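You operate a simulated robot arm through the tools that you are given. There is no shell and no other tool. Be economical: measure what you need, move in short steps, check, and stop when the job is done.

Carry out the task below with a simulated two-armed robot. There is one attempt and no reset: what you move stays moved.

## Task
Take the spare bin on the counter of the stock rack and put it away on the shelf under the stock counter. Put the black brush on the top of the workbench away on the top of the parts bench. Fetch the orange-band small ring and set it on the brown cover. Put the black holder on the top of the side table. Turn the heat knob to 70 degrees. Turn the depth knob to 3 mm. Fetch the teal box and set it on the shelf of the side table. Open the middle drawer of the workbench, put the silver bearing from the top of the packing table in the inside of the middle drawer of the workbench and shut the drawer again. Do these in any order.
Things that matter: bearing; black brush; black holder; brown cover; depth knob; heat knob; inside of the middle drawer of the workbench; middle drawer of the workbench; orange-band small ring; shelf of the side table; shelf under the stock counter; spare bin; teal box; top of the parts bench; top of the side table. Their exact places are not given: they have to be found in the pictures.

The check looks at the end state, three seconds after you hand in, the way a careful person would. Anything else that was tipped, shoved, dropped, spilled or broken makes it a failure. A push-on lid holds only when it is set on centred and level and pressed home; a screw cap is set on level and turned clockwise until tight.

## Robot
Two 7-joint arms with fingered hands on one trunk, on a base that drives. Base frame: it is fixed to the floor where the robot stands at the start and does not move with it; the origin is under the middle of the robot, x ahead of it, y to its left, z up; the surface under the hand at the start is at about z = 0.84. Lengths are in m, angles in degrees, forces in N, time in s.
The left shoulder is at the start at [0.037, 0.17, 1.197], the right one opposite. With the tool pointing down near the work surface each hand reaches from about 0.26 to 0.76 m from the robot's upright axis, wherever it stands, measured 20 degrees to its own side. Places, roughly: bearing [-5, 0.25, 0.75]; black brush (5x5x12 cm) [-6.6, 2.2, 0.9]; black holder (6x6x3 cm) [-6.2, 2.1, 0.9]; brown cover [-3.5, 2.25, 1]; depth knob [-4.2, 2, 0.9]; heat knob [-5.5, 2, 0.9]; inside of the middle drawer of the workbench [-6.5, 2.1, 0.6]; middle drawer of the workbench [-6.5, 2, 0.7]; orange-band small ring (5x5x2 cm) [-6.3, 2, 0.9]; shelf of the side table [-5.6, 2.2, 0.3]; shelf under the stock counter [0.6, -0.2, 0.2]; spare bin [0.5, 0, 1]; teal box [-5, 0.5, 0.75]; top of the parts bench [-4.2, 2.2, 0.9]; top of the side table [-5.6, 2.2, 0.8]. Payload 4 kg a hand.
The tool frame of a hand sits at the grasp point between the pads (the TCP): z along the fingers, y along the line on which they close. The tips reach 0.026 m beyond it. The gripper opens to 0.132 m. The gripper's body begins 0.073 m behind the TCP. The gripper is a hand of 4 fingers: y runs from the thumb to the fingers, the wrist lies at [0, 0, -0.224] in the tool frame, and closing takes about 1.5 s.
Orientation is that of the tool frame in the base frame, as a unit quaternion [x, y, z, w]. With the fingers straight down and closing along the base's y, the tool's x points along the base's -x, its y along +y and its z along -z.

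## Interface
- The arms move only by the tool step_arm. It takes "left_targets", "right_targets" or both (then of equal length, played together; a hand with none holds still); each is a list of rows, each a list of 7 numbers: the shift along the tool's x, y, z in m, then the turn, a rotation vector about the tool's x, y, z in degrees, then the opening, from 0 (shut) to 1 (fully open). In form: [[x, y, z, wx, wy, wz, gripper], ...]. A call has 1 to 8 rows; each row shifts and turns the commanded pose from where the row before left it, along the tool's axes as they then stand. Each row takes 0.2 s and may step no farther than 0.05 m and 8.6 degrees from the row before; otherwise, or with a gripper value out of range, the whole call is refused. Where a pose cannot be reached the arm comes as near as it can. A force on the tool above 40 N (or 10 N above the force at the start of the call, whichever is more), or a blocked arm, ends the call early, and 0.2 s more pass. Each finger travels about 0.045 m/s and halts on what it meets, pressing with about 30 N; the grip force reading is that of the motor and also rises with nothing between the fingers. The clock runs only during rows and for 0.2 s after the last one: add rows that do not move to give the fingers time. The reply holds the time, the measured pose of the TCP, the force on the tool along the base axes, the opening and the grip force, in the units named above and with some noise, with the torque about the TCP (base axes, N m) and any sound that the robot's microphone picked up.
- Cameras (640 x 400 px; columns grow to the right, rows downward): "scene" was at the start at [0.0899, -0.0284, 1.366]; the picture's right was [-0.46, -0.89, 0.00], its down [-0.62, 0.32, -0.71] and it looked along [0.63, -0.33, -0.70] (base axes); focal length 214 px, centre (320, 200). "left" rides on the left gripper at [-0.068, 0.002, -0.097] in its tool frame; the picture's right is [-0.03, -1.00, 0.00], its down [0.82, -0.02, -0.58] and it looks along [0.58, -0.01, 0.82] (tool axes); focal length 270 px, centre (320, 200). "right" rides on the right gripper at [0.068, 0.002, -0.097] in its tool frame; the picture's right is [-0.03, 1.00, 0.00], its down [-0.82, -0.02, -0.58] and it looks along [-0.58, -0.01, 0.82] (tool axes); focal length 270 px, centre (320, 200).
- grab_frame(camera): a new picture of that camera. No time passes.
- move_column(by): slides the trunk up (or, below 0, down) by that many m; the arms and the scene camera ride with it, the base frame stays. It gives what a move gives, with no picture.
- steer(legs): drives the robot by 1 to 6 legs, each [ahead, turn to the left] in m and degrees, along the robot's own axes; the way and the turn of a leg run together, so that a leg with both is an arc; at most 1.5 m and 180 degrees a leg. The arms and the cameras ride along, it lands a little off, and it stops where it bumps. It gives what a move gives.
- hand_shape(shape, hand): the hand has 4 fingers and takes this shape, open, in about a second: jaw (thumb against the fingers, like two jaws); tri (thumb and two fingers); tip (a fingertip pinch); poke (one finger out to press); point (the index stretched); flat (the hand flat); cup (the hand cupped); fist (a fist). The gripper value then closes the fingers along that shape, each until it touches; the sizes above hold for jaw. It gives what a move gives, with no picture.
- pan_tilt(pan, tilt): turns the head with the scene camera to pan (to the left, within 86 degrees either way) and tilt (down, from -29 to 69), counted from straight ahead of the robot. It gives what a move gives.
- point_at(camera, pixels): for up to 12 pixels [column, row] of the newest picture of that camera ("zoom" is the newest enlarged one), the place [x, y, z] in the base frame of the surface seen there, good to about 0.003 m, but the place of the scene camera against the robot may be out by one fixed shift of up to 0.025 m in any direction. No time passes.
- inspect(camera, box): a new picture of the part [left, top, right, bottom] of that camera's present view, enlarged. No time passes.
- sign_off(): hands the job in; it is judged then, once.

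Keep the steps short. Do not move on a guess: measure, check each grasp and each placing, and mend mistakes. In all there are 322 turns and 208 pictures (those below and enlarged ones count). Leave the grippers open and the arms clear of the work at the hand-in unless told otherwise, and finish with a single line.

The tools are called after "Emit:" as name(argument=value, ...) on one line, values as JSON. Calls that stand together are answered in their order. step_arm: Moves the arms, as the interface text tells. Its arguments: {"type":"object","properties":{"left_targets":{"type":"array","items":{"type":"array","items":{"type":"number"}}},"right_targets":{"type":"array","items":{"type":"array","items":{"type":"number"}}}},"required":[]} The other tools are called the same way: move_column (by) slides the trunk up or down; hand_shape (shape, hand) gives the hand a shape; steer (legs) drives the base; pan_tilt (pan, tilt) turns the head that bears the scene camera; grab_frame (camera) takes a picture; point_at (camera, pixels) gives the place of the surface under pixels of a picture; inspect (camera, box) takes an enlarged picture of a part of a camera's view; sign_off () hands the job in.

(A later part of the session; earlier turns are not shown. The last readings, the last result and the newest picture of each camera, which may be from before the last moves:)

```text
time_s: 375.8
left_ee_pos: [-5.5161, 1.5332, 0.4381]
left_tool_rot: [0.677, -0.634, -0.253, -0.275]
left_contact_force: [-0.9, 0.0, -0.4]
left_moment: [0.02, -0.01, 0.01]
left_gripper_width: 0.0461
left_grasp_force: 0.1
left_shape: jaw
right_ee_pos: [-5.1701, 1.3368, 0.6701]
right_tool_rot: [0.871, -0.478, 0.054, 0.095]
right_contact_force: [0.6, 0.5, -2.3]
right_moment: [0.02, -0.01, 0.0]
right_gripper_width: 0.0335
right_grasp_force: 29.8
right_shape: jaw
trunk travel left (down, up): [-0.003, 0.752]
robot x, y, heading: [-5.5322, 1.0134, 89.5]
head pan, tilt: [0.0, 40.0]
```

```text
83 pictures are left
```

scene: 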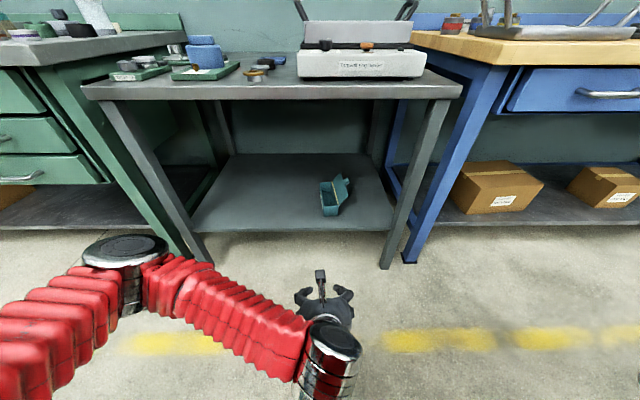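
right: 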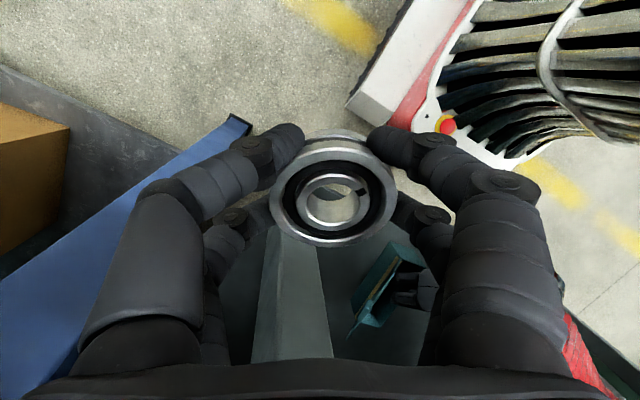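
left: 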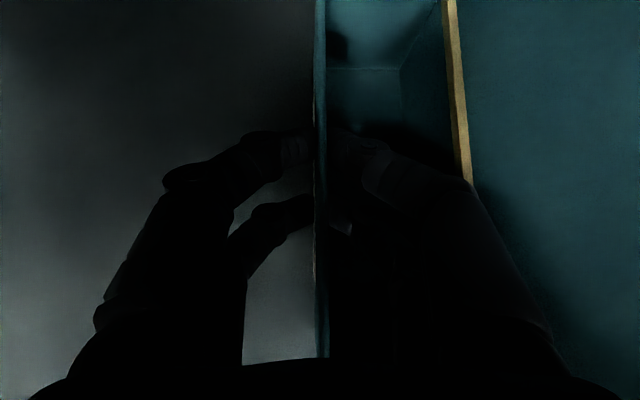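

Teal box done: it stands on the shelf. Next is the heat knob. I'll raise the trunk and straighten the left hand.

Emit:
move_column(by=0.38)

Emit:
step_arm(left_targets=[[0, 0, -0.02, 0, 7.5, 0, 0.5], [0, 0, -0.03, 0, 7.5, 0, 0.5], [0, 0, -0.03, 0, 7.5, 0, 0.5], [0, 0.01, -0.03, 0, 7.5, 0, 0.5], [0, 0.01, -0.045, 0, 7.5, 0, 0.5], [0, 0.01, -0.045, 0, 7.5, 0, 0.5], [0, 0.01, -0.045, 0, 0, 0, 0.5], [0, 0, -0.045, 0, 0, 0, 0.5]], right_targets=[[0, 0, 0, 0, 0, 0, 0], [0, 0, 0, 0, 0, 0, 0], [0, 0, 0, 0, 0, 0, 0], [0, 0, 0, 0, 0, 0, 0], [0, 0, 0, 0, 0, 0, 0], [0, 0, 0, 0, 0, 0, 0], [0, 0, 0, 0, 0, 0, 0], [0, 0, 0, 0, 0, 0, 0]])

Emit:
grab_frame(camera="scene")

```text
time_s: 379.5
left_ee_pos: [-5.5152, 1.5341, 0.8196]
left_tool_rot: [0.676, -0.634, -0.254, -0.276]
left_contact_force: [0.3, 0.9, -0.3]
left_moment: [0.01, 0.04, -0.01]
left_gripper_width: 0.0459
left_grasp_force: 0.0
left_shape: jaw
right_ee_pos: [-5.1703, 1.3382, 1.05]
right_tool_rot: [0.871, -0.479, 0.054, 0.095]
right_contact_force: [-0.3, 0.5, -2.5]
right_moment: [-0.01, -0.06, -0.01]
right_gripper_width: 0.0333
right_grasp_force: 30.3
right_shape: jaw
trunk travel left (down, up): [-0.383, 0.372]
robot x, y, heading: [-5.5324, 1.012, 89.2]
head pan, tilt: [0.0, 40.0]
```

```text
time_s: 381.3
left_ee_pos: [-5.568, 1.461, 1.0878]
left_tool_rot: [0.722, -0.692, 0.026, -0.012]
left_contact_force: [0.3, -0.6, 0.1]
left_moment: [0.01, -0.01, 0.0]
left_gripper_width: 0.0655
left_grasp_force: 0.1
left_shape: jaw
right_ee_pos: [-5.1702, 1.3375, 1.051]
right_tool_rot: [0.872, -0.478, 0.054, 0.095]
right_contact_force: [-0.1, -0.3, -1.7]
right_moment: [0.0, 0.0, 0.0]
right_gripper_width: 0.0335
right_grasp_force: 30.0
right_shape: jaw
trunk travel left (down, up): [-0.383, 0.372]
robot x, y, heading: [-5.5358, 1.0147, 89.2]
head pan, tilt: [0.0, 40.0]
```

```text
82 pictures are left
```

scene: 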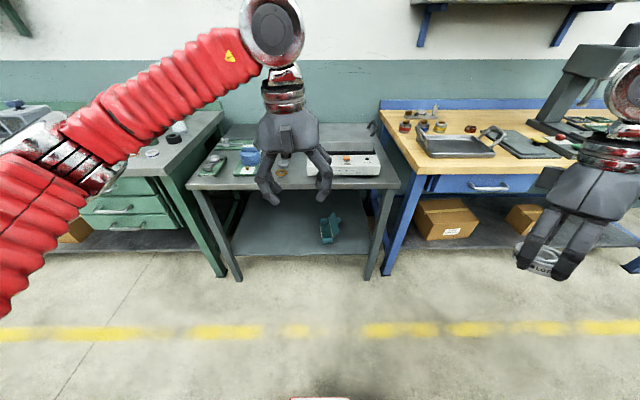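

Next I'll drive up to the table and turn right 20°, so the knob is on the left arm's side.

Emit:
steer(legs=[[0.38, 0], [0, -18]])

Emit:
pan_tilt(pan=20, tilt=50)

Emit:
grab_frame(camera="left")

Emit:
inspect(camera="scene", box=[200, 60, 440, 240])

```text
time_s: 384.8
left_ee_pos: [-5.4232, 1.8306, 1.0876]
left_tool_rot: [-0.605, 0.796, -0.027, 0.008]
left_contact_force: [-0.9, 0.7, -0.6]
left_moment: [-0.03, -0.01, 0.02]
left_gripper_width: 0.0655
left_grasp_force: 0.1
left_shape: jaw
right_ee_pos: [-5.0832, 1.5897, 1.0489]
right_tool_rot: [0.786, -0.608, 0.039, 0.103]
right_contact_force: [0.6, 0.6, -2.6]
right_moment: [0.0, -0.04, -0.05]
right_gripper_width: 0.0334
right_grasp_force: 30.0
right_shape: jaw
trunk travel left (down, up): [-0.383, 0.372]
robot x, y, heading: [-5.5439, 1.3986, 71.6]
head pan, tilt: [0.0, 40.0]
```

```text
time_s: 385.6
left_ee_pos: [-5.4242, 1.8314, 1.089]
left_tool_rot: [-0.605, 0.796, -0.027, 0.008]
left_contact_force: [-0.2, 0.0, 0.3]
left_moment: [0.0, 0.01, 0.03]
left_gripper_width: 0.0658
left_grasp_force: 0.0
left_shape: jaw
right_ee_pos: [-5.0853, 1.588, 1.0503]
right_tool_rot: [0.786, -0.608, 0.04, 0.1]
right_contact_force: [0.3, -0.5, -1.5]
right_moment: [-0.04, -0.01, -0.02]
right_gripper_width: 0.0333
right_grasp_force: 29.9
right_shape: jaw
trunk travel left (down, up): [-0.383, 0.372]
robot x, y, heading: [-5.5423, 1.3948, 71.6]
head pan, tilt: [20.0, 50.0]
```

```text
81 pictures are left
```

left: 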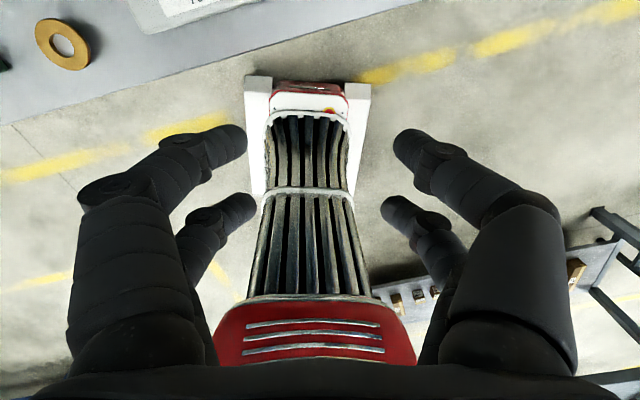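

```text
2.22 times, centred on (320, 150) of scene
```

zoom: 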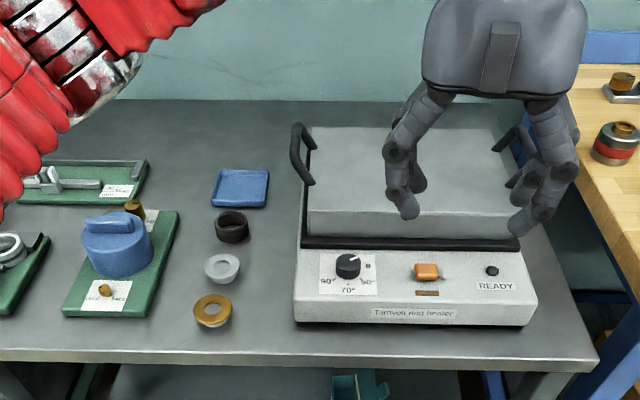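

I'll enlarge the knob.

Emit:
inspect(camera="scene", box=[312, 165, 352, 200])

Emit:
point_at(camera="zoom", pixels=[[300, 190], [220, 250], [300, 300], [400, 250], [300, 100], [340, 150]])

```text
11.43 times, centred on (332, 182) of scene
```

zoom: 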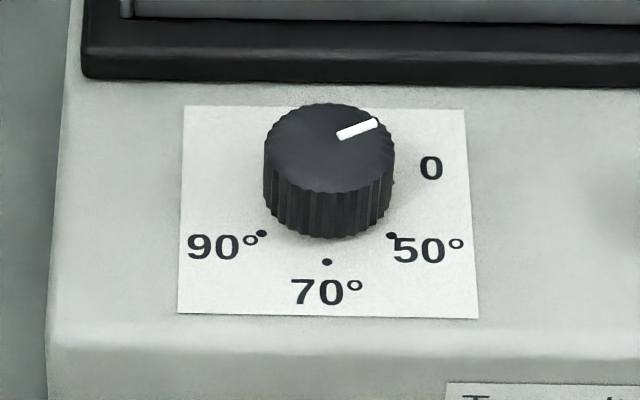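

```text
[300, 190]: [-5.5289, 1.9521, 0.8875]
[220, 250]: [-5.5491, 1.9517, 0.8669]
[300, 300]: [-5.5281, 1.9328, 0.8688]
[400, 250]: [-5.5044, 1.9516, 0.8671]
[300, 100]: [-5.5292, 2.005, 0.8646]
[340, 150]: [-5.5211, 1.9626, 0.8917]
```

The pointer is at 0, to the right and slightly back. The 70° dot is straight ahead of me, so it turns clockwise by about 120°. I'll pre-rotate the left hand 119° counter-clockwise over the knob.

Emit:
step_arm(left_targets=[[-0.029, 0.0325, 0.01, 0, 0, 0, 0.5], [-0.029, 0.0325, 0.01, 0, 0, 0, 0.5], [-0.029, 0.0325, 0.01, 0, 0, 0, 0.5], [-0.029, 0.0325, 0.01, 0, 0, 0, 0.5], [0, 0, 0, 0, 0, -8.5, 0.5], [0, 0, 0, 0, 0, -8.5, 0.5], [0, 0, 0, 0, 0, -8.5, 0.5], [0, 0, 0, 0, 0, -8.5, 0.5]])

Emit:
step_arm(left_targets=[[0, 0, 0, 0, 0, -8.5, 0.5], [0, 0, 0, 0, 0, -8.5, 0.5], [0, 0, 0, 0, 0, -8.5, 0.5], [0, 0, 0, 0, 0, -8.5, 0.5], [0, 0, 0, 0, 0, -8.5, 0.5], [0, 0, 0, 0, 0, -8.5, 0.5], [0, 0, 0, 0, 0, -8.5, 0.5], [0, 0, 0, 0, 0, -8.5, 0.5]])

Emit:
grab_frame(camera="left")

```text
time_s: 387.4
left_ee_pos: [-5.5163, 1.9757, 1.0385]
left_tool_rot: [0.811, -0.584, 0.027, -0.001]
left_contact_force: [-0.4, -0.1, 0.1]
left_moment: [0.02, 0.04, 0.01]
left_gripper_width: 0.0656
left_grasp_force: 0.1
left_shape: jaw
right_ee_pos: [-5.0848, 1.5874, 1.0509]
right_tool_rot: [0.785, -0.61, 0.038, 0.102]
right_contact_force: [0.0, 0.4, -2.8]
right_moment: [-0.02, 0.01, 0.04]
right_gripper_width: 0.0332
right_grasp_force: 30.2
right_shape: jaw
trunk travel left (down, up): [-0.383, 0.372]
robot x, y, heading: [-5.5437, 1.3969, 71.2]
head pan, tilt: [20.0, 50.0]
```

```text
time_s: 389.2
left_ee_pos: [-5.5158, 1.976, 1.039]
left_tool_rot: [0.999, -0.03, 0.023, 0.014]
left_contact_force: [0.0, -1.0, 0.2]
left_moment: [0.02, 0.01, 0.01]
left_gripper_width: 0.0656
left_grasp_force: 0.1
left_shape: jaw
right_ee_pos: [-5.0846, 1.5897, 1.0509]
right_tool_rot: [0.786, -0.609, 0.038, 0.102]
right_contact_force: [-0.2, 0.1, -2.2]
right_moment: [0.0, -0.02, 0.0]
right_gripper_width: 0.0332
right_grasp_force: 30.0
right_shape: jaw
trunk travel left (down, up): [-0.383, 0.372]
robot x, y, heading: [-5.5419, 1.4026, 71.4]
head pan, tilt: [20.0, 50.0]
```

```text
78 pictures are left
```

left: 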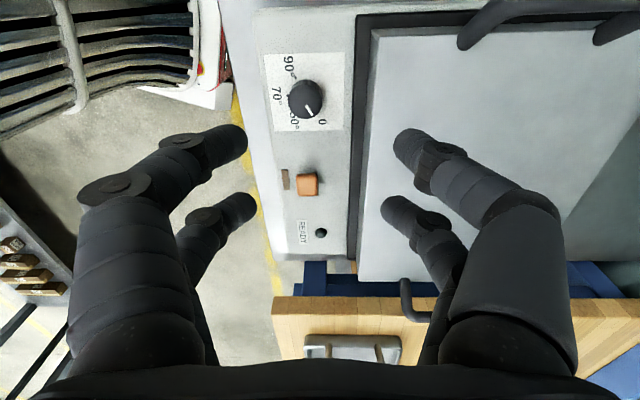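

I can see the whole dial. I'll enlarge and measure it.

Emit:
inspect(camera="left", box=[260, 50, 360, 140])

Emit:
point_at(camera="zoom", pixels=[[305, 220], [240, 220], [375, 220], [305, 150], [305, 290], [220, 300], [400, 300]])

```text
4.44 times, centred on (310, 95) of left
```

zoom: 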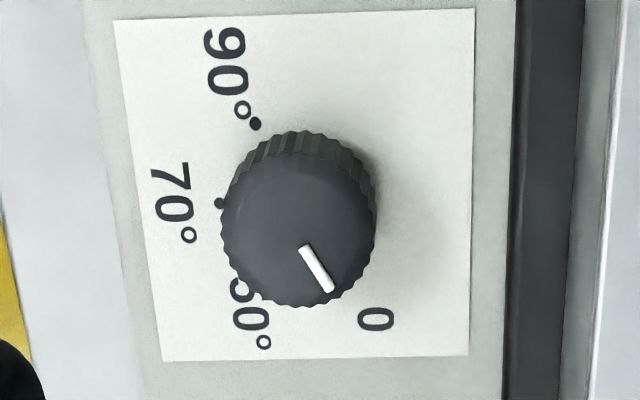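

```text
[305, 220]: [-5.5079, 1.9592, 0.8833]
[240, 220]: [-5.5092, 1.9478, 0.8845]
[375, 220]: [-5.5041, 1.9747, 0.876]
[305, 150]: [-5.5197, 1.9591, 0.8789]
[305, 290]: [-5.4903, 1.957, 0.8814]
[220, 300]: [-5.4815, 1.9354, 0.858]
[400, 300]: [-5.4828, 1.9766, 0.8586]
```

The knob centre is at (−5.506, 1.958), and the pointer is about 115–120° from the 70° dot. I'll offset for one finger pair and descend.

Emit:
step_arm(left_targets=[[0.0298, 0.0173, 0, 0, 0, 0, 0.35], [0, 0, 0, 0, 0, 0, 0.35], [0, 0, 0.04, 0, 0, 0, 0.35], [0, 0, 0.04, 0, 0, 0, 0.35], [0, 0, 0.035, 0, 0, 0, 0.35], [0, 0, 0, 0, 0, 0, 0.35]])

Emit:
grab_frame(camera="left")

```text
time_s: 390.6
left_ee_pos: [-5.4801, 1.9533, 0.9246]
left_tool_rot: [0.999, -0.031, 0.022, 0.014]
left_contact_force: [0.0, -0.8, -0.5]
left_moment: [-0.01, 0.03, -0.01]
left_gripper_width: 0.0463
left_grasp_force: 0.1
left_shape: jaw
right_ee_pos: [-5.0837, 1.5888, 1.0506]
right_tool_rot: [0.786, -0.609, 0.039, 0.101]
right_contact_force: [-0.4, -0.8, -2.5]
right_moment: [-0.01, -0.02, 0.02]
right_gripper_width: 0.0332
right_grasp_force: 30.1
right_shape: jaw
trunk travel left (down, up): [-0.383, 0.372]
robot x, y, heading: [-5.5415, 1.4003, 71.5]
head pan, tilt: [20.0, 50.0]
```

```text
76 pictures are left
```

left: 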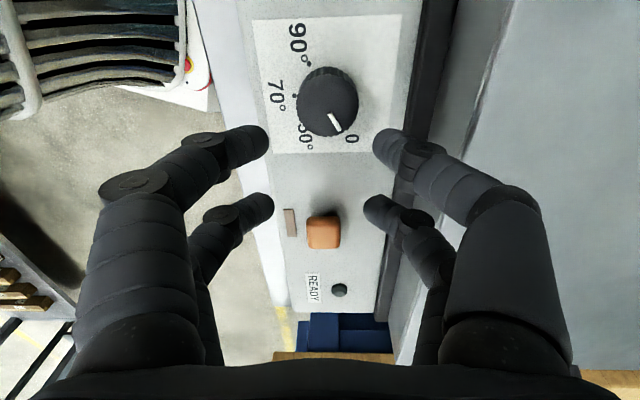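

The knob is 15 mm towards the camera from the pair's centre. I'll correct and descend the rest.

Emit:
step_arm(left_targets=[[-0.0148, -0.004, 0, 0, 0, 0, 0.35], [0, 0, 0.02, 0, 0, 0, 0.35], [0, 0, 0.012, 0, 0, 0, 0.35], [0, 0, 0, 0, 0, 0, 0.35]])

Emit:
grab_frame(camera="left")

```text
time_s: 391.6
left_ee_pos: [-5.4943, 1.956, 0.8943]
left_tool_rot: [0.999, -0.032, 0.023, 0.015]
left_contact_force: [-0.4, -2.3, 1.4]
left_moment: [0.18, 0.03, 0.05]
left_gripper_width: 0.0456
left_grasp_force: 0.1
left_shape: jaw
right_ee_pos: [-5.0846, 1.5896, 1.0524]
right_tool_rot: [0.786, -0.609, 0.039, 0.101]
right_contact_force: [0.3, 0.3, -1.2]
right_moment: [0.02, -0.03, 0.02]
right_gripper_width: 0.0334
right_grasp_force: 30.0
right_shape: jaw
trunk travel left (down, up): [-0.383, 0.372]
robot x, y, heading: [-5.5423, 1.3963, 71.2]
head pan, tilt: [20.0, 50.0]
```

```text
75 pictures are left
```

left: 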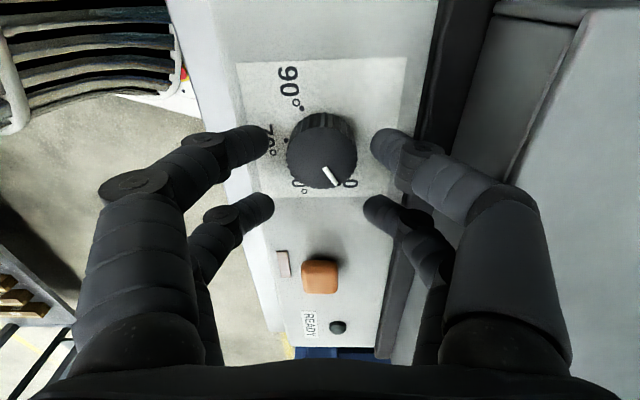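

The upper pair straddles the knob. I'll close and check.

Emit:
step_arm(left_targets=[[0, 0, 0, 0, 0, 0, 0], [0, 0, 0, 0, 0, 0, 0], [0, 0, 0, 0, 0, 0, 0], [0, 0, 0, 0, 0, 0, 0]])

Emit:
grab_frame(camera="left")

```text
time_s: 392.6
left_ee_pos: [-5.4959, 1.9553, 0.8924]
left_tool_rot: [0.999, -0.031, 0.022, 0.015]
left_contact_force: [-2.4, -4.6, -1.1]
left_moment: [-0.11, 0.02, -0.03]
left_gripper_width: 0.0147
left_grasp_force: 29.9
left_shape: jaw
right_ee_pos: [-5.0852, 1.5886, 1.0514]
right_tool_rot: [0.786, -0.609, 0.04, 0.1]
right_contact_force: [0.1, -0.4, -2.5]
right_moment: [0.01, -0.01, -0.01]
right_gripper_width: 0.0333
right_grasp_force: 30.7
right_shape: jaw
trunk travel left (down, up): [-0.383, 0.372]
robot x, y, heading: [-5.5423, 1.3998, 71.4]
head pan, tilt: [20.0, 50.0]
```

```text
74 pictures are left
```

left: 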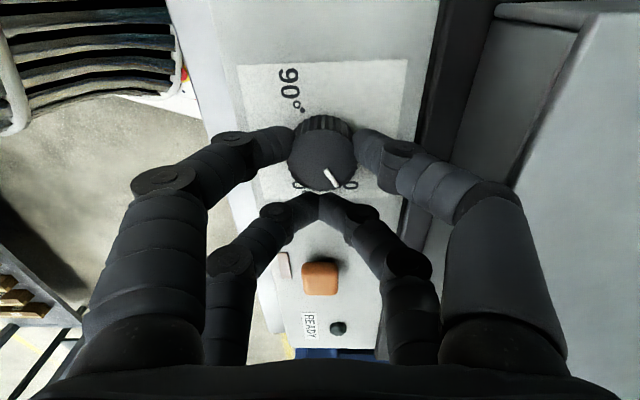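

Gripped. I'll turn clockwise about the knob axis, 64° first.

Emit:
step_arm(left_targets=[[-0.0002, 0.0026, 0, 0, 0, 8, 0], [-0.0002, 0.0026, 0, 0, 0, 8, 0], [-0.0002, 0.0026, 0, 0, 0, 8, 0], [-0.0002, 0.0026, 0, 0, 0, 8, 0], [-0.0002, 0.0026, 0, 0, 0, 8, 0], [-0.0002, 0.0026, 0, 0, 0, 8, 0], [-0.0002, 0.0026, 0, 0, 0, 8, 0], [-0.0002, 0.0026, 0, 0, 0, 8, 0]])

Emit:
grab_frame(camera="left")

```text
time_s: 394.4
left_ee_pos: [-5.5067, 1.9423, 0.8926]
left_tool_rot: [0.831, -0.556, 0.028, -0.001]
left_contact_force: [-1.6, 16.7, 1.0]
left_moment: [0.31, -0.02, 0.03]
left_gripper_width: 0.0156
left_grasp_force: 30.3
left_shape: jaw
right_ee_pos: [-5.0842, 1.5893, 1.0501]
right_tool_rot: [0.785, -0.61, 0.038, 0.102]
right_contact_force: [0.3, -0.3, -2.1]
right_moment: [-0.02, -0.02, -0.01]
right_gripper_width: 0.0332
right_grasp_force: 29.5
right_shape: jaw
trunk travel left (down, up): [-0.383, 0.372]
robot x, y, heading: [-5.5436, 1.3964, 71.7]
head pan, tilt: [20.0, 50.0]
```

```text
73 pictures are left
```

left: 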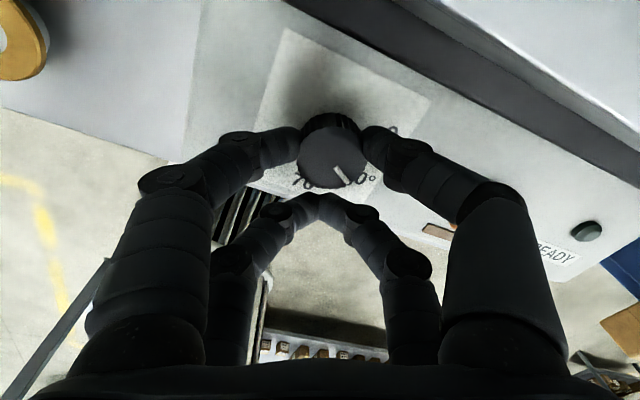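

The pointer passes 50°. I'll continue another 54° while easing the side force.

Emit:
step_arm(left_targets=[[-0.0039, 0.0011, 0, 0, 0, 8, 0], [-0.0002, 0.0026, 0, 0, 0, 8, 0], [-0.0002, 0.0026, 0, 0, 0, 8, 0], [-0.0002, 0.0026, 0, 0, 0, 8, 0], [-0.0002, 0.0026, 0, 0, 0, 8, 0], [-0.0002, 0.0026, 0, 0, 0, 8, 0], [-0.0001, 0.002, 0, 0, 0, 6, 0]])

Emit:
step_arm(left_targets=[[0, 0, 0, 0, 0, 0, 0.35], [0, 0, 0, 0, 0, 0, 0.35], [0, 0, 0, 0, 0, 0, 0.35], [0, 0, -0.04, 0, 0, 0, 0.35], [-0.02, 0, -0.045, 0, 0, 0, 0.35], [-0.02, 0, -0.04, 0, 0, 0, 0.35]])

Emit:
grab_frame(camera="left")

```text
time_s: 396.0
left_ee_pos: [-5.5207, 1.9485, 0.8919]
left_tool_rot: [-0.487, 0.873, -0.025, 0.015]
left_contact_force: [20.7, 21.1, 0.4]
left_moment: [0.29, -0.31, 0.12]
left_gripper_width: 0.0159
left_grasp_force: 30.1
left_shape: jaw
right_ee_pos: [-5.0827, 1.5909, 1.0503]
right_tool_rot: [0.785, -0.609, 0.038, 0.103]
right_contact_force: [-0.9, -0.3, -2.8]
right_moment: [-0.01, -0.04, -0.01]
right_gripper_width: 0.0332
right_grasp_force: 29.8
right_shape: jaw
trunk travel left (down, up): [-0.383, 0.372]
robot x, y, heading: [-5.5414, 1.397, 71.4]
head pan, tilt: [20.0, 50.0]
```

```text
time_s: 397.4
left_ee_pos: [-5.5067, 1.9821, 1.0182]
left_tool_rot: [-0.489, 0.872, -0.025, 0.011]
left_contact_force: [-0.1, 0.2, -0.3]
left_moment: [-0.01, -0.02, -0.03]
left_gripper_width: 0.0459
left_grasp_force: 0.1
left_shape: jaw
right_ee_pos: [-5.0839, 1.5893, 1.051]
right_tool_rot: [0.786, -0.609, 0.038, 0.102]
right_contact_force: [0.0, -0.1, -2.4]
right_moment: [0.01, -0.02, -0.01]
right_gripper_width: 0.0333
right_grasp_force: 30.1
right_shape: jaw
trunk travel left (down, up): [-0.383, 0.372]
robot x, y, heading: [-5.5419, 1.3973, 71.3]
head pan, tilt: [20.0, 50.0]
```

```text
72 pictures are left
```

left: 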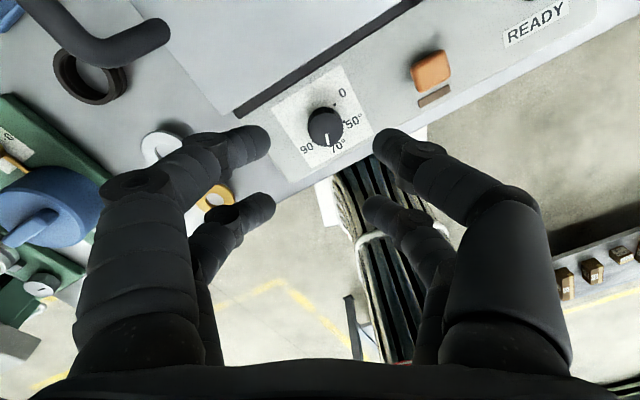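

Emit:
inspect(camera="left", box=[280, 80, 370, 160])

Emit:
inspect(camera="scene", box=[290, 150, 380, 210])

```text
5.00 times, centred on (325, 120) of left
```

zoom: 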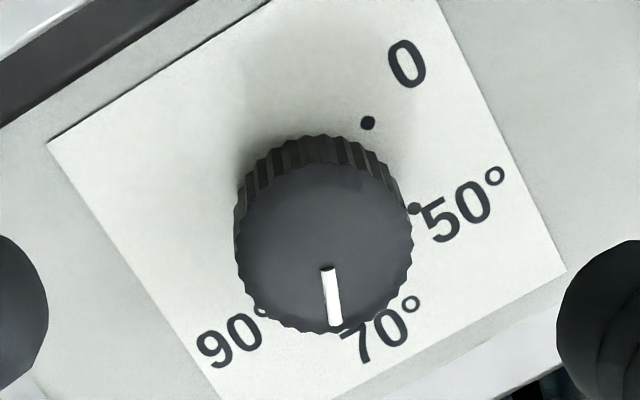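

```text
6.67 times, centred on (335, 180) of scene
```

zoom: 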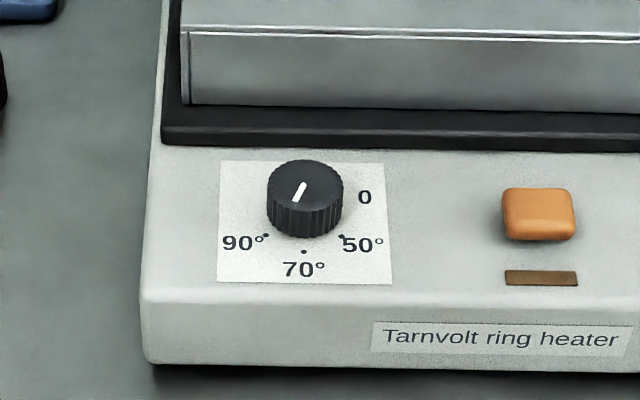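

The pointer overshot the 70° dot by roughly 20° towards 90°. I'll regrip and turn it back 20°.

Emit:
step_arm(left_targets=[[0.04, -0.0035, 0, 0, 0, 0, 0.35], [0, 0, 0.045, 0, 0, 0, 0.35], [0, 0, 0.045, 0, 0, 0, 0.35], [0, 0, 0.034, 0, 0, 0, 0.35], [0, 0, 0, 0, 0, 0, 0.35]])

Emit:
step_arm(left_targets=[[0, 0, 0, 0, 0, 0, 0], [0, 0, 0, 0, 0, 0, 0], [0, 0, 0, 0, 0, 0, 0], [0, 0, 0, 0, 0, 0, 0], [-0.0002, -0.0023, 0, 0, 0, -7, 0], [-0.0002, -0.0023, 0, 0, 0, -7, 0], [-0.0002, -0.002, 0, 0, 0, -6, 0], [0, 0, 0, 0, 0, 0, 0]])

Emit:
step_arm(left_targets=[[0, 0, 0, 0, 0, 0, 0.35], [0, 0, 0, 0, 0, 0, 0.35], [0, 0, 0, 0, 0, 0, 0.35], [0, 0, -0.04, 0, 0, 0, 0.35], [-0.02, 0, -0.045, 0, 0, 0, 0.35], [-0.02, 0, -0.04, 0, 0, 0, 0.35]])

Emit:
inspect(camera="left", box=[280, 80, 370, 160])

Emit:
inspect(camera="scene", box=[310, 160, 350, 195])

```text
time_s: 398.6
left_ee_pos: [-5.5205, 1.9447, 0.8922]
left_tool_rot: [-0.488, 0.872, -0.024, 0.013]
left_contact_force: [0.9, -0.2, -0.1]
left_moment: [-0.01, -0.03, -0.03]
left_gripper_width: 0.0461
left_grasp_force: 0.1
left_shape: jaw
right_ee_pos: [-5.0848, 1.5883, 1.0509]
right_tool_rot: [0.786, -0.609, 0.039, 0.101]
right_contact_force: [-0.2, 0.1, -1.6]
right_moment: [0.02, -0.01, 0.01]
right_gripper_width: 0.0333
right_grasp_force: 30.4
right_shape: jaw
trunk travel left (down, up): [-0.383, 0.372]
robot x, y, heading: [-5.5458, 1.398, 71.4]
head pan, tilt: [20.0, 50.0]
```

```text
time_s: 400.4
left_ee_pos: [-5.5141, 1.9424, 0.8937]
left_tool_rot: [-0.633, 0.774, -0.026, 0.007]
left_contact_force: [-3.4, -3.6, -1.3]
left_moment: [-0.1, 0.05, 0.01]
left_gripper_width: 0.0152
left_grasp_force: 30.4
left_shape: jaw
right_ee_pos: [-5.0835, 1.5897, 1.0512]
right_tool_rot: [0.785, -0.609, 0.039, 0.101]
right_contact_force: [-0.4, -0.8, -3.1]
right_moment: [-0.04, -0.01, 0.0]
right_gripper_width: 0.0332
right_grasp_force: 30.2
right_shape: jaw
trunk travel left (down, up): [-0.383, 0.372]
robot x, y, heading: [-5.5488, 1.4016, 71.1]
head pan, tilt: [20.0, 50.0]
```

```text
time_s: 401.8
left_ee_pos: [-5.5126, 1.9862, 1.0175]
left_tool_rot: [-0.632, 0.775, -0.026, 0.008]
left_contact_force: [0.4, -0.5, 0.3]
left_moment: [-0.01, -0.02, 0.0]
left_gripper_width: 0.0455
left_grasp_force: 0.0
left_shape: jaw
right_ee_pos: [-5.0857, 1.59, 1.0519]
right_tool_rot: [0.785, -0.609, 0.038, 0.103]
right_contact_force: [-0.9, 0.5, -2.5]
right_moment: [0.0, 0.0, -0.01]
right_gripper_width: 0.0333
right_grasp_force: 30.1
right_shape: jaw
trunk travel left (down, up): [-0.383, 0.372]
robot x, y, heading: [-5.5452, 1.4018, 71.5]
head pan, tilt: [20.0, 50.0]
```

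```text
5.00 times, centred on (325, 120) of left
```

zoom: 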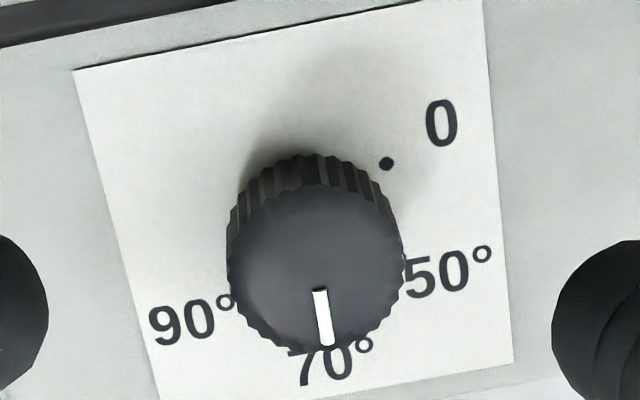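

```text
11.43 times, centred on (330, 178) of scene
```

zoom: 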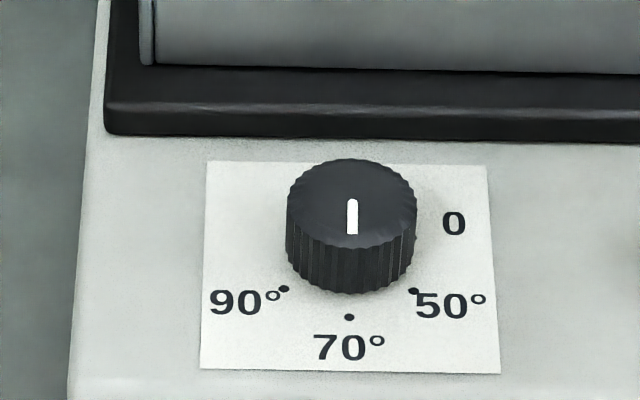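

The pointer now aims straight at the 70° dot, so the heat knob is done. Next is the workbench drawer. I'll raise the left hand, back off and travel left.

Emit:
step_arm(left_targets=[[0.03, 0, -0.04, 0, 0, 0, 0.5], [0.03, 0, -0.04, 0, 0, 0, 0.5]])

Emit:
steer(legs=[[-0.3, 0], [0, 20], [0, 20]])

Emit:
steer(legs=[[0, 20], [0, 20]])

Emit:
steer(legs=[[0, 20], [0.75, 8]])

Emit:
pan_tilt(pan=-60, tilt=30)

Emit:
grab_frame(camera="scene")

```text
time_s: 402.4
left_ee_pos: [-5.5269, 1.9295, 1.0995]
left_tool_rot: [-0.632, 0.775, -0.027, 0.008]
left_contact_force: [0.5, 0.0, 0.2]
left_moment: [0.01, 0.01, -0.02]
left_gripper_width: 0.0655
left_grasp_force: 0.0
left_shape: jaw
right_ee_pos: [-5.0846, 1.5891, 1.051]
right_tool_rot: [0.785, -0.61, 0.039, 0.101]
right_contact_force: [0.2, -0.7, -2.5]
right_moment: [-0.02, -0.03, -0.01]
right_gripper_width: 0.033
right_grasp_force: 29.7
right_shape: jaw
trunk travel left (down, up): [-0.383, 0.372]
robot x, y, heading: [-5.5416, 1.3976, 71.4]
head pan, tilt: [20.0, 50.0]
```

```text
time_s: 406.9
left_ee_pos: [-5.968, 1.527, 1.0997]
left_tool_rot: [0.859, -0.511, 0.022, -0.017]
left_contact_force: [0.5, 0.1, 0.2]
left_moment: [0.03, -0.02, -0.02]
left_gripper_width: 0.0659
left_grasp_force: 0.0
left_shape: jaw
right_ee_pos: [-5.4099, 1.5511, 1.0513]
right_tool_rot: [0.947, -0.303, 0.07, 0.082]
right_contact_force: [-1.1, -0.1, -2.0]
right_moment: [0.0, -0.04, 0.01]
right_gripper_width: 0.0329
right_grasp_force: 30.5
right_shape: jaw
trunk travel left (down, up): [-0.383, 0.372]
robot x, y, heading: [-5.6082, 1.1216, 111.6]
head pan, tilt: [20.0, 50.0]
```

```text
time_s: 409.7
left_ee_pos: [-6.1453, 1.2028, 1.1]
left_tool_rot: [0.981, -0.19, 0.015, -0.023]
left_contact_force: [0.4, 0.5, 0.5]
left_moment: [0.01, 0.01, 0.0]
left_gripper_width: 0.0661
left_grasp_force: 0.0
left_shape: jaw
right_ee_pos: [-5.7282, 1.5773, 1.0503]
right_tool_rot: [0.994, 0.035, 0.094, 0.053]
right_contact_force: [-0.3, 0.0, -3.7]
right_moment: [0.01, -0.01, 0.0]
right_gripper_width: 0.0324
right_grasp_force: 30.4
right_shape: jaw
trunk travel left (down, up): [-0.383, 0.372]
robot x, y, heading: [-5.5862, 1.1582, 151.0]
head pan, tilt: [20.0, 50.0]
```

```text
time_s: 415.0
left_ee_pos: [-6.8425, 1.0077, 1.1001]
left_tool_rot: [0.998, 0.051, 0.01, -0.026]
left_contact_force: [-0.8, -0.1, -0.5]
left_moment: [0.0, -0.02, 0.0]
left_gripper_width: 0.066
left_grasp_force: 0.0
left_shape: jaw
right_ee_pos: [-6.6499, 1.5331, 1.0512]
right_tool_rot: [0.956, 0.272, 0.105, 0.029]
right_contact_force: [-0.6, 0.3, -2.4]
right_moment: [0.02, -0.04, -0.03]
right_gripper_width: 0.0323
right_grasp_force: 29.8
right_shape: jaw
trunk travel left (down, up): [-0.383, 0.372]
robot x, y, heading: [-6.3287, 1.2236, 178.8]
head pan, tilt: [20.0, 50.0]
```

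```text
time_s: 416.5
left_ee_pos: [-6.8414, 1.007, 1.0995]
left_tool_rot: [0.998, 0.051, 0.009, -0.027]
left_contact_force: [0.6, 0.0, -1.2]
left_moment: [-0.01, 0.0, 0.0]
left_gripper_width: 0.066
left_grasp_force: 0.0
left_shape: jaw
right_ee_pos: [-6.6482, 1.5319, 1.0516]
right_tool_rot: [0.956, 0.273, 0.105, 0.029]
right_contact_force: [0.6, -0.8, -3.0]
right_moment: [0.03, -0.01, -0.03]
right_gripper_width: 0.0321
right_grasp_force: 30.0
right_shape: jaw
trunk travel left (down, up): [-0.383, 0.372]
robot x, y, heading: [-6.3262, 1.2289, 178.6]
head pan, tilt: [-60.0, 30.0]
```

```text
67 pictures are left
```

scene: 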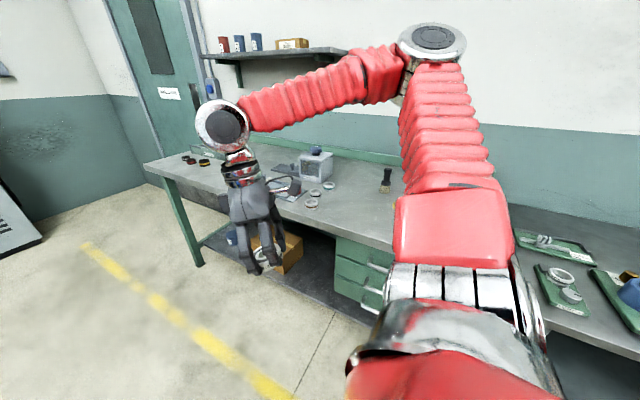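

I see the workbench with the brush at (385,180), and the green drawers. I'll turn to face it.

Emit:
steer(legs=[[0, -20], [0, -20]])

Emit:
steer(legs=[[0, -20], [0, -20]])

Emit:
steer(legs=[[0, -8.5]])

Emit:
pan_tilt(pan=0, tilt=40)

Emit:
grab_frame(camera="scene")

```text
time_s: 419.3
left_ee_pos: [-6.8625, 1.387, 1.1016]
left_tool_rot: [0.955, -0.294, 0.017, -0.02]
left_contact_force: [-0.4, 0.2, 0.7]
left_moment: [0.03, -0.04, -0.02]
left_gripper_width: 0.0661
left_grasp_force: 0.1
left_shape: jaw
right_ee_pos: [-6.3788, 1.6659, 1.0523]
right_tool_rot: [0.992, -0.072, 0.088, 0.063]
right_contact_force: [-0.4, 0.3, -2.4]
right_moment: [0.0, 0.01, 0.04]
right_gripper_width: 0.0317
right_grasp_force: 29.8
right_shape: jaw
trunk travel left (down, up): [-0.383, 0.372]
robot x, y, heading: [-6.3534, 1.2028, 138.8]
head pan, tilt: [-60.0, 30.0]
```

```text
time_s: 422.1
left_ee_pos: [-6.6171, 1.6771, 1.1008]
left_tool_rot: [0.795, -0.607, 0.024, -0.014]
left_contact_force: [0.0, 0.3, 0.9]
left_moment: [0.0, -0.01, -0.02]
left_gripper_width: 0.066
left_grasp_force: 0.0
left_shape: jaw
right_ee_pos: [-6.0682, 1.5747, 1.0523]
right_tool_rot: [0.906, -0.41, 0.06, 0.09]
right_contact_force: [0.3, -0.3, -2.6]
right_moment: [-0.01, -0.05, 0.0]
right_gripper_width: 0.0315
right_grasp_force: 30.3
right_shape: jaw
trunk travel left (down, up): [-0.383, 0.372]
robot x, y, heading: [-6.3894, 1.1992, 98.6]
head pan, tilt: [-60.0, 30.0]
```

```text
time_s: 423.2
left_ee_pos: [-6.5469, 1.7044, 1.102]
left_tool_rot: [0.748, -0.663, 0.025, -0.012]
left_contact_force: [0.3, -0.2, 0.1]
left_moment: [0.0, -0.01, 0.01]
left_gripper_width: 0.0663
left_grasp_force: 0.1
left_shape: jaw
right_ee_pos: [-6.0185, 1.5239, 1.0518]
right_tool_rot: [0.873, -0.475, 0.055, 0.094]
right_contact_force: [0.3, -0.1, -2.5]
right_moment: [0.01, -0.03, -0.02]
right_gripper_width: 0.0316
right_grasp_force: 29.9
right_shape: jaw
trunk travel left (down, up): [-0.383, 0.372]
robot x, y, heading: [-6.401, 1.1986, 89.9]
head pan, tilt: [-60.0, 30.0]
```

```text
time_s: 424.5
left_ee_pos: [-6.545, 1.7056, 1.1025]
left_tool_rot: [0.748, -0.663, 0.025, -0.012]
left_contact_force: [-0.2, -0.5, -1.1]
left_moment: [-0.02, 0.02, 0.0]
left_gripper_width: 0.0659
left_grasp_force: 0.1
left_shape: jaw
right_ee_pos: [-6.0161, 1.5237, 1.0541]
right_tool_rot: [0.873, -0.476, 0.055, 0.094]
right_contact_force: [0.3, 0.4, -2.2]
right_moment: [-0.02, 0.01, 0.02]
right_gripper_width: 0.0314
right_grasp_force: 29.7
right_shape: jaw
trunk travel left (down, up): [-0.383, 0.372]
robot x, y, heading: [-6.4031, 1.1997, 89.8]
head pan, tilt: [0.0, 40.0]
```

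```text
66 pictures are left
```

scene: 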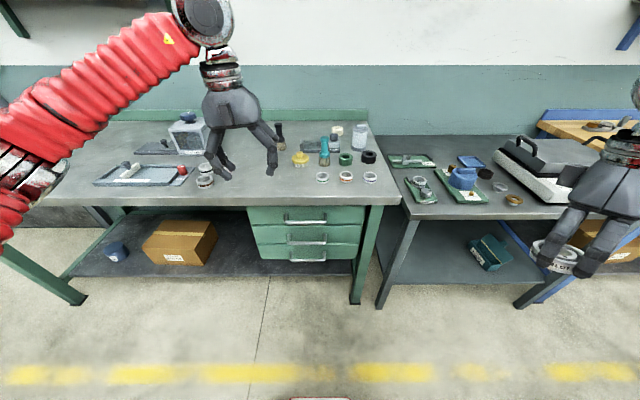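

Three drawers are visible, with the middle handle at (306,240). I'll enlarge the drawers and the items together.

Emit:
inspect(camera="scene", box=[240, 110, 410, 270])

Emit:
point_at(camera="scene", pixels=[[306, 221], [306, 240], [290, 240], [323, 240], [306, 236], [260, 240], [350, 245], [306, 200], [308, 259], [268, 150]])

```text
2.50 times, centred on (325, 190) of scene
```

zoom: 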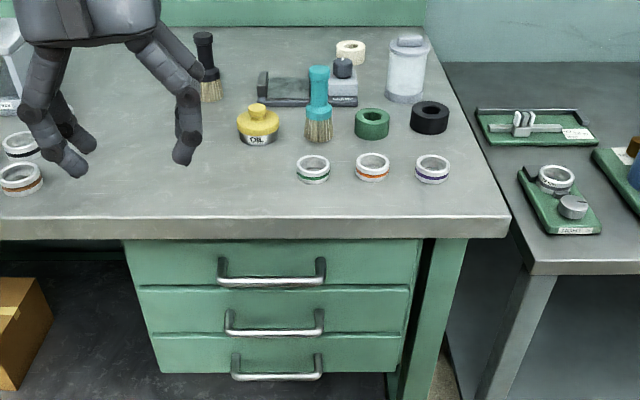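

```text
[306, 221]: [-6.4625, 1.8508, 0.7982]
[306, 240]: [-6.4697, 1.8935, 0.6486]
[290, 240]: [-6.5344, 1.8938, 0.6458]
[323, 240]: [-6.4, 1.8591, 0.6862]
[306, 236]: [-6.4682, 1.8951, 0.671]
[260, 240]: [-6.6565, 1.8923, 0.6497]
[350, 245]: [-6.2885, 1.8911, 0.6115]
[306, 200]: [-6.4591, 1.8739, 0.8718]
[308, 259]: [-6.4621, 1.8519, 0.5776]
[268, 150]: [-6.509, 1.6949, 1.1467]
```

The middle drawer's handle is a horizontal bar at true z≈0.68, y≈1.87, x≈−6.47. I'll point the left hand horizontally forward with the fingers closing vertically. First I'll pitch it up to horizontal.

Emit:
step_arm(left_targets=[[0, 0, 0, 0, -8.5, 0, 0.5], [0, 0, 0, 0, -8.5, 0, 0.5], [0, 0, 0, 0, -8.5, 0, 0.5], [0, 0, 0, 0, -8.5, 0, 0.5], [0, 0, 0, 0, -8.5, 0, 0.5], [0, 0, 0, 0, -8.5, 0, 0.5], [0, 0, 0, 0, -8.5, 0, 0.5], [0, 0, 0, 0, -8.5, 0, 0.5]])

Emit:
step_arm(left_targets=[[0, 0, 0, 0, -8, 0, 0.5], [0, 0, 0, 0, -8, 0, 0.5], [0, 0, 0, 0, -6, 0, 0.5], [0, 0, -0.01, 0, 0, -8.5, 0.5], [0, 0, -0.01, 0, 0, -8.5, 0.5], [0, 0, -0.01, 0, 0, -8.5, 0.5], [0, 0, -0.01, 0, 0, -8.5, 0.5], [0, 0, 0, 0, 0, -8.5, 0.5]])

Emit:
step_arm(left_targets=[[0, 0, 0, 0, 0, -8.5, 0.5], [0, 0, 0, 0, 0, -8.5, 0.5], [0, 0, 0, 0, 0, -8.5, 0.5], [0, 0, 0, 0, 0, -8.5, 0.5], [0, 0, 0, 0, 0, -8.5, 0.5], [0, 0, 0, 0, 0, -5, 0.5]])

```text
time_s: 426.3
left_ee_pos: [-6.5453, 1.7065, 1.1025]
left_tool_rot: [0.634, -0.542, -0.399, -0.381]
left_contact_force: [1.0, 0.2, -0.1]
left_moment: [0.0, -0.02, -0.02]
left_gripper_width: 0.0658
left_grasp_force: 0.0
left_shape: jaw
right_ee_pos: [-6.0164, 1.5231, 1.0535]
right_tool_rot: [0.873, -0.475, 0.054, 0.094]
right_contact_force: [0.3, 1.4, -3.7]
right_moment: [-0.01, 0.01, -0.02]
right_gripper_width: 0.0314
right_grasp_force: 29.9
right_shape: jaw
trunk travel left (down, up): [-0.383, 0.372]
robot x, y, heading: [-6.4015, 1.1937, 89.9]
head pan, tilt: [0.0, 40.0]
```

```text
time_s: 428.1
left_ee_pos: [-6.5277, 1.6873, 1.0985]
left_tool_rot: [0.676, -0.23, -0.304, -0.63]
left_contact_force: [0.4, 0.1, -0.1]
left_moment: [-0.02, -0.03, 0.01]
left_gripper_width: 0.066
left_grasp_force: 0.1
left_shape: jaw
left hand out of reach, approached as far as the arm can: row 5, 6, 7
right_ee_pos: [-6.0175, 1.524, 1.0519]
right_tool_rot: [0.873, -0.476, 0.054, 0.095]
right_contact_force: [0.3, 0.0, -1.9]
right_moment: [0.0, -0.05, -0.01]
right_gripper_width: 0.0315
right_grasp_force: 30.1
right_shape: jaw
trunk travel left (down, up): [-0.383, 0.372]
robot x, y, heading: [-6.3985, 1.197, 90.0]
head pan, tilt: [0.0, 40.0]
```

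```text
time_s: 429.5
left_ee_pos: [-6.5282, 1.6877, 1.0984]
left_tool_rot: [0.712, 0.061, -0.025, -0.699]
left_contact_force: [-0.2, 0.3, -0.6]
left_moment: [0.01, 0.0, -0.02]
left_gripper_width: 0.0659
left_grasp_force: 0.2
left_shape: jaw
right_ee_pos: [-6.0179, 1.5241, 1.0546]
right_tool_rot: [0.873, -0.475, 0.054, 0.095]
right_contact_force: [0.3, -0.6, -2.9]
right_moment: [-0.02, -0.02, -0.03]
right_gripper_width: 0.0313
right_grasp_force: 30.0
right_shape: jaw
trunk travel left (down, up): [-0.383, 0.372]
robot x, y, heading: [-6.4033, 1.1955, 89.9]
head pan, tilt: [0.0, 40.0]
```

The orientation is reached, with the fingers forward and closing vertically. I'll lower to the handle height, staying in front of it.

Emit:
step_arm(left_targets=[[0.006, 0.047, 0, 0, 0, 0, 0.5], [0.006, 0.047, 0, 0, 0, 0, 0.5], [0.006, 0.047, 0, 0, 0, 0, 0.5], [0.006, 0.047, 0, 0, 0, 0, 0.5], [0.006, 0.047, 0, 0, 0, 0, 0.5], [0.006, 0.047, 0, 0, 0, 0, 0.5], [0.006, 0.047, 0, 0, 0, 0, 0.5], [0.006, 0.047, 0, 0, 0, 0, 0.5]])

Emit:
grab_frame(camera="left")

```text
time_s: 431.3
left_ee_pos: [-6.3855, 1.7038, 0.8031]
left_tool_rot: [0.715, 0.066, -0.029, -0.695]
left_contact_force: [-0.5, 0.7, 0.4]
left_moment: [0.0, 0.0, 0.03]
left_gripper_width: 0.0661
left_grasp_force: 0.0
left_shape: jaw
left hand out of reach, approached as far as the arm can: row 3, 4, 5, 6, 7, 8
right_ee_pos: [-6.0168, 1.5233, 1.0525]
right_tool_rot: [0.873, -0.475, 0.054, 0.094]
right_contact_force: [-0.5, 0.0, -2.8]
right_moment: [0.0, -0.04, 0.01]
right_gripper_width: 0.0314
right_grasp_force: 29.7
right_shape: jaw
trunk travel left (down, up): [-0.383, 0.372]
robot x, y, heading: [-6.4012, 1.1974, 89.6]
head pan, tilt: [0.0, 40.0]
```

```text
64 pictures are left
```

left: 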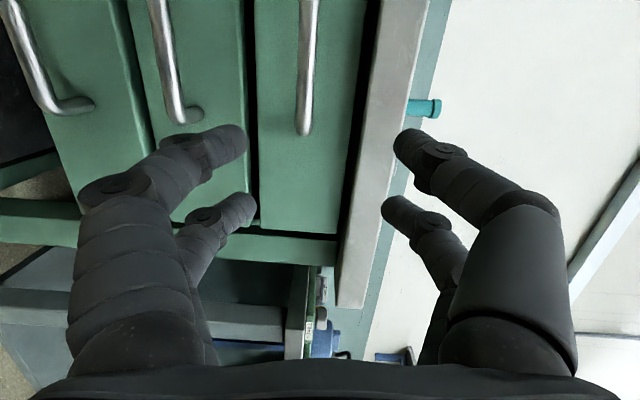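

The arm reached its limit a bit high and to the right. I'll lower the trunk by 12.5 cm, then shift left.

Emit:
move_column(by=-0.125)

Emit:
step_arm(left_targets=[[-0.03, -0.005, 0, 0, 0, 0, 0.5], [-0.03, -0.005, 0, 0, 0, 0, 0.5], [-0.02, -0.005, 0, 0, 0, 0, 0.5]])

Emit:
grab_frame(camera="left")

```text
time_s: 432.8
left_ee_pos: [-6.3856, 1.6993, 0.6541]
left_tool_rot: [0.732, 0.061, -0.027, -0.678]
left_contact_force: [-0.1, -0.6, -0.5]
left_moment: [0.0, -0.02, 0.0]
left_gripper_width: 0.0658
left_grasp_force: 0.1
left_shape: jaw
right_ee_pos: [-6.0176, 1.5229, 0.9283]
right_tool_rot: [0.873, -0.475, 0.054, 0.093]
right_contact_force: [-0.2, -0.9, -3.0]
right_moment: [-0.02, -0.04, 0.01]
right_gripper_width: 0.0312
right_grasp_force: 29.8
right_shape: jaw
trunk travel left (down, up): [-0.258, 0.497]
robot x, y, heading: [-6.4047, 1.1964, 89.9]
head pan, tilt: [0.0, 40.0]
```

```text
time_s: 433.6
left_ee_pos: [-6.429, 1.7168, 0.6896]
left_tool_rot: [0.734, 0.064, -0.029, -0.675]
left_contact_force: [1.0, 0.5, 0.3]
left_moment: [0.01, 0.02, -0.01]
left_gripper_width: 0.0661
left_grasp_force: 0.2
left_shape: jaw
left hand out of reach, approached as far as the arm can: row 1, 2, 3
right_ee_pos: [-6.0169, 1.5233, 0.9291]
right_tool_rot: [0.873, -0.475, 0.055, 0.095]
right_contact_force: [0.4, -0.4, -2.6]
right_moment: [-0.01, -0.04, -0.05]
right_gripper_width: 0.0311
right_grasp_force: 30.0
right_shape: jaw
trunk travel left (down, up): [-0.258, 0.497]
robot x, y, heading: [-6.4046, 1.1975, 89.6]
head pan, tilt: [0.0, 40.0]
```

```text
63 pictures are left
```

left: 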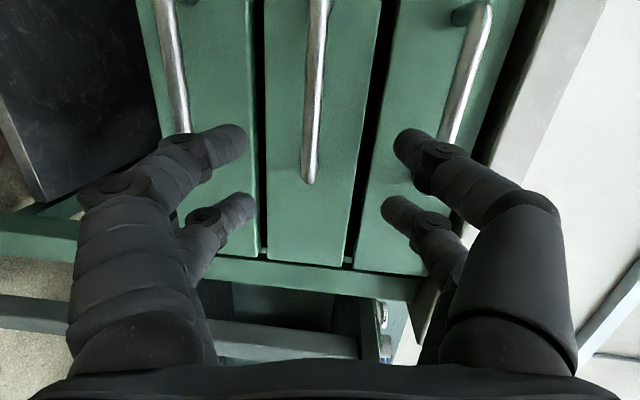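

The middle handle runs up the image at column ~313. I'll measure it and the drawer face.

Emit:
point_at(camera="left", pixels=[[315, 60], [313, 110], [310, 160], [280, 100], [345, 100], [313, 20], [478, 60], [174, 60]])

```text
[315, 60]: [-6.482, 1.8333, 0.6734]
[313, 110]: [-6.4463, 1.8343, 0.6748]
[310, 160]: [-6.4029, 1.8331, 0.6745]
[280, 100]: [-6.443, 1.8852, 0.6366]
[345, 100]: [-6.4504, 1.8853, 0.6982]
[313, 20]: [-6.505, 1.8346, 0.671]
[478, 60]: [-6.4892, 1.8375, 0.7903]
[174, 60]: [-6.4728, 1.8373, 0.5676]
```

The bar is at y≈1.84, z≈0.674. I'll lower 1.4 cm and drive forward 12 cm so the bar comes between the fingers.

Emit:
step_arm(left_targets=[[0, 0.014, 0, 0, 0, 0, 0.5], [0, 0, 0, 0, 0, 0, 0.5]])

Emit:
steer(legs=[[0.12, 0]])

Emit:
grab_frame(camera="left")

```text
time_s: 434.2
left_ee_pos: [-6.4227, 1.7146, 0.6814]
left_tool_rot: [0.734, 0.064, -0.029, -0.675]
left_contact_force: [0.1, 0.8, -0.4]
left_moment: [-0.05, 0.02, 0.01]
left_gripper_width: 0.0662
left_grasp_force: 0.0
left_shape: jaw
left hand out of reach, approached as far as the arm can: row 1
right_ee_pos: [-6.0156, 1.5241, 0.9287]
right_tool_rot: [0.873, -0.475, 0.054, 0.093]
right_contact_force: [0.1, -0.4, -2.1]
right_moment: [0.01, -0.04, 0.03]
right_gripper_width: 0.0313
right_grasp_force: 30.1
right_shape: jaw
trunk travel left (down, up): [-0.258, 0.497]
robot x, y, heading: [-6.4001, 1.1943, 89.9]
head pan, tilt: [0.0, 40.0]
```

```text
time_s: 435.5
left_ee_pos: [-6.4195, 1.8378, 0.6819]
left_tool_rot: [0.735, 0.063, -0.03, -0.675]
left_contact_force: [0.0, 0.7, -0.4]
left_moment: [0.03, -0.04, 0.0]
left_gripper_width: 0.0659
left_grasp_force: 0.1
left_shape: jaw
right_ee_pos: [-6.0162, 1.6452, 0.9276]
right_tool_rot: [0.873, -0.476, 0.054, 0.094]
right_contact_force: [-0.1, 1.2, -2.8]
right_moment: [0.0, -0.05, 0.02]
right_gripper_width: 0.0311
right_grasp_force: 30.3
right_shape: jaw
trunk travel left (down, up): [-0.258, 0.497]
robot x, y, heading: [-6.3993, 1.323, 89.8]
head pan, tilt: [0.0, 40.0]
```

```text
62 pictures are left
```

left: 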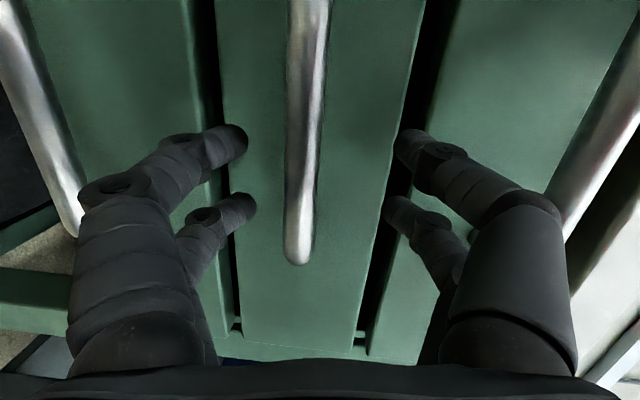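

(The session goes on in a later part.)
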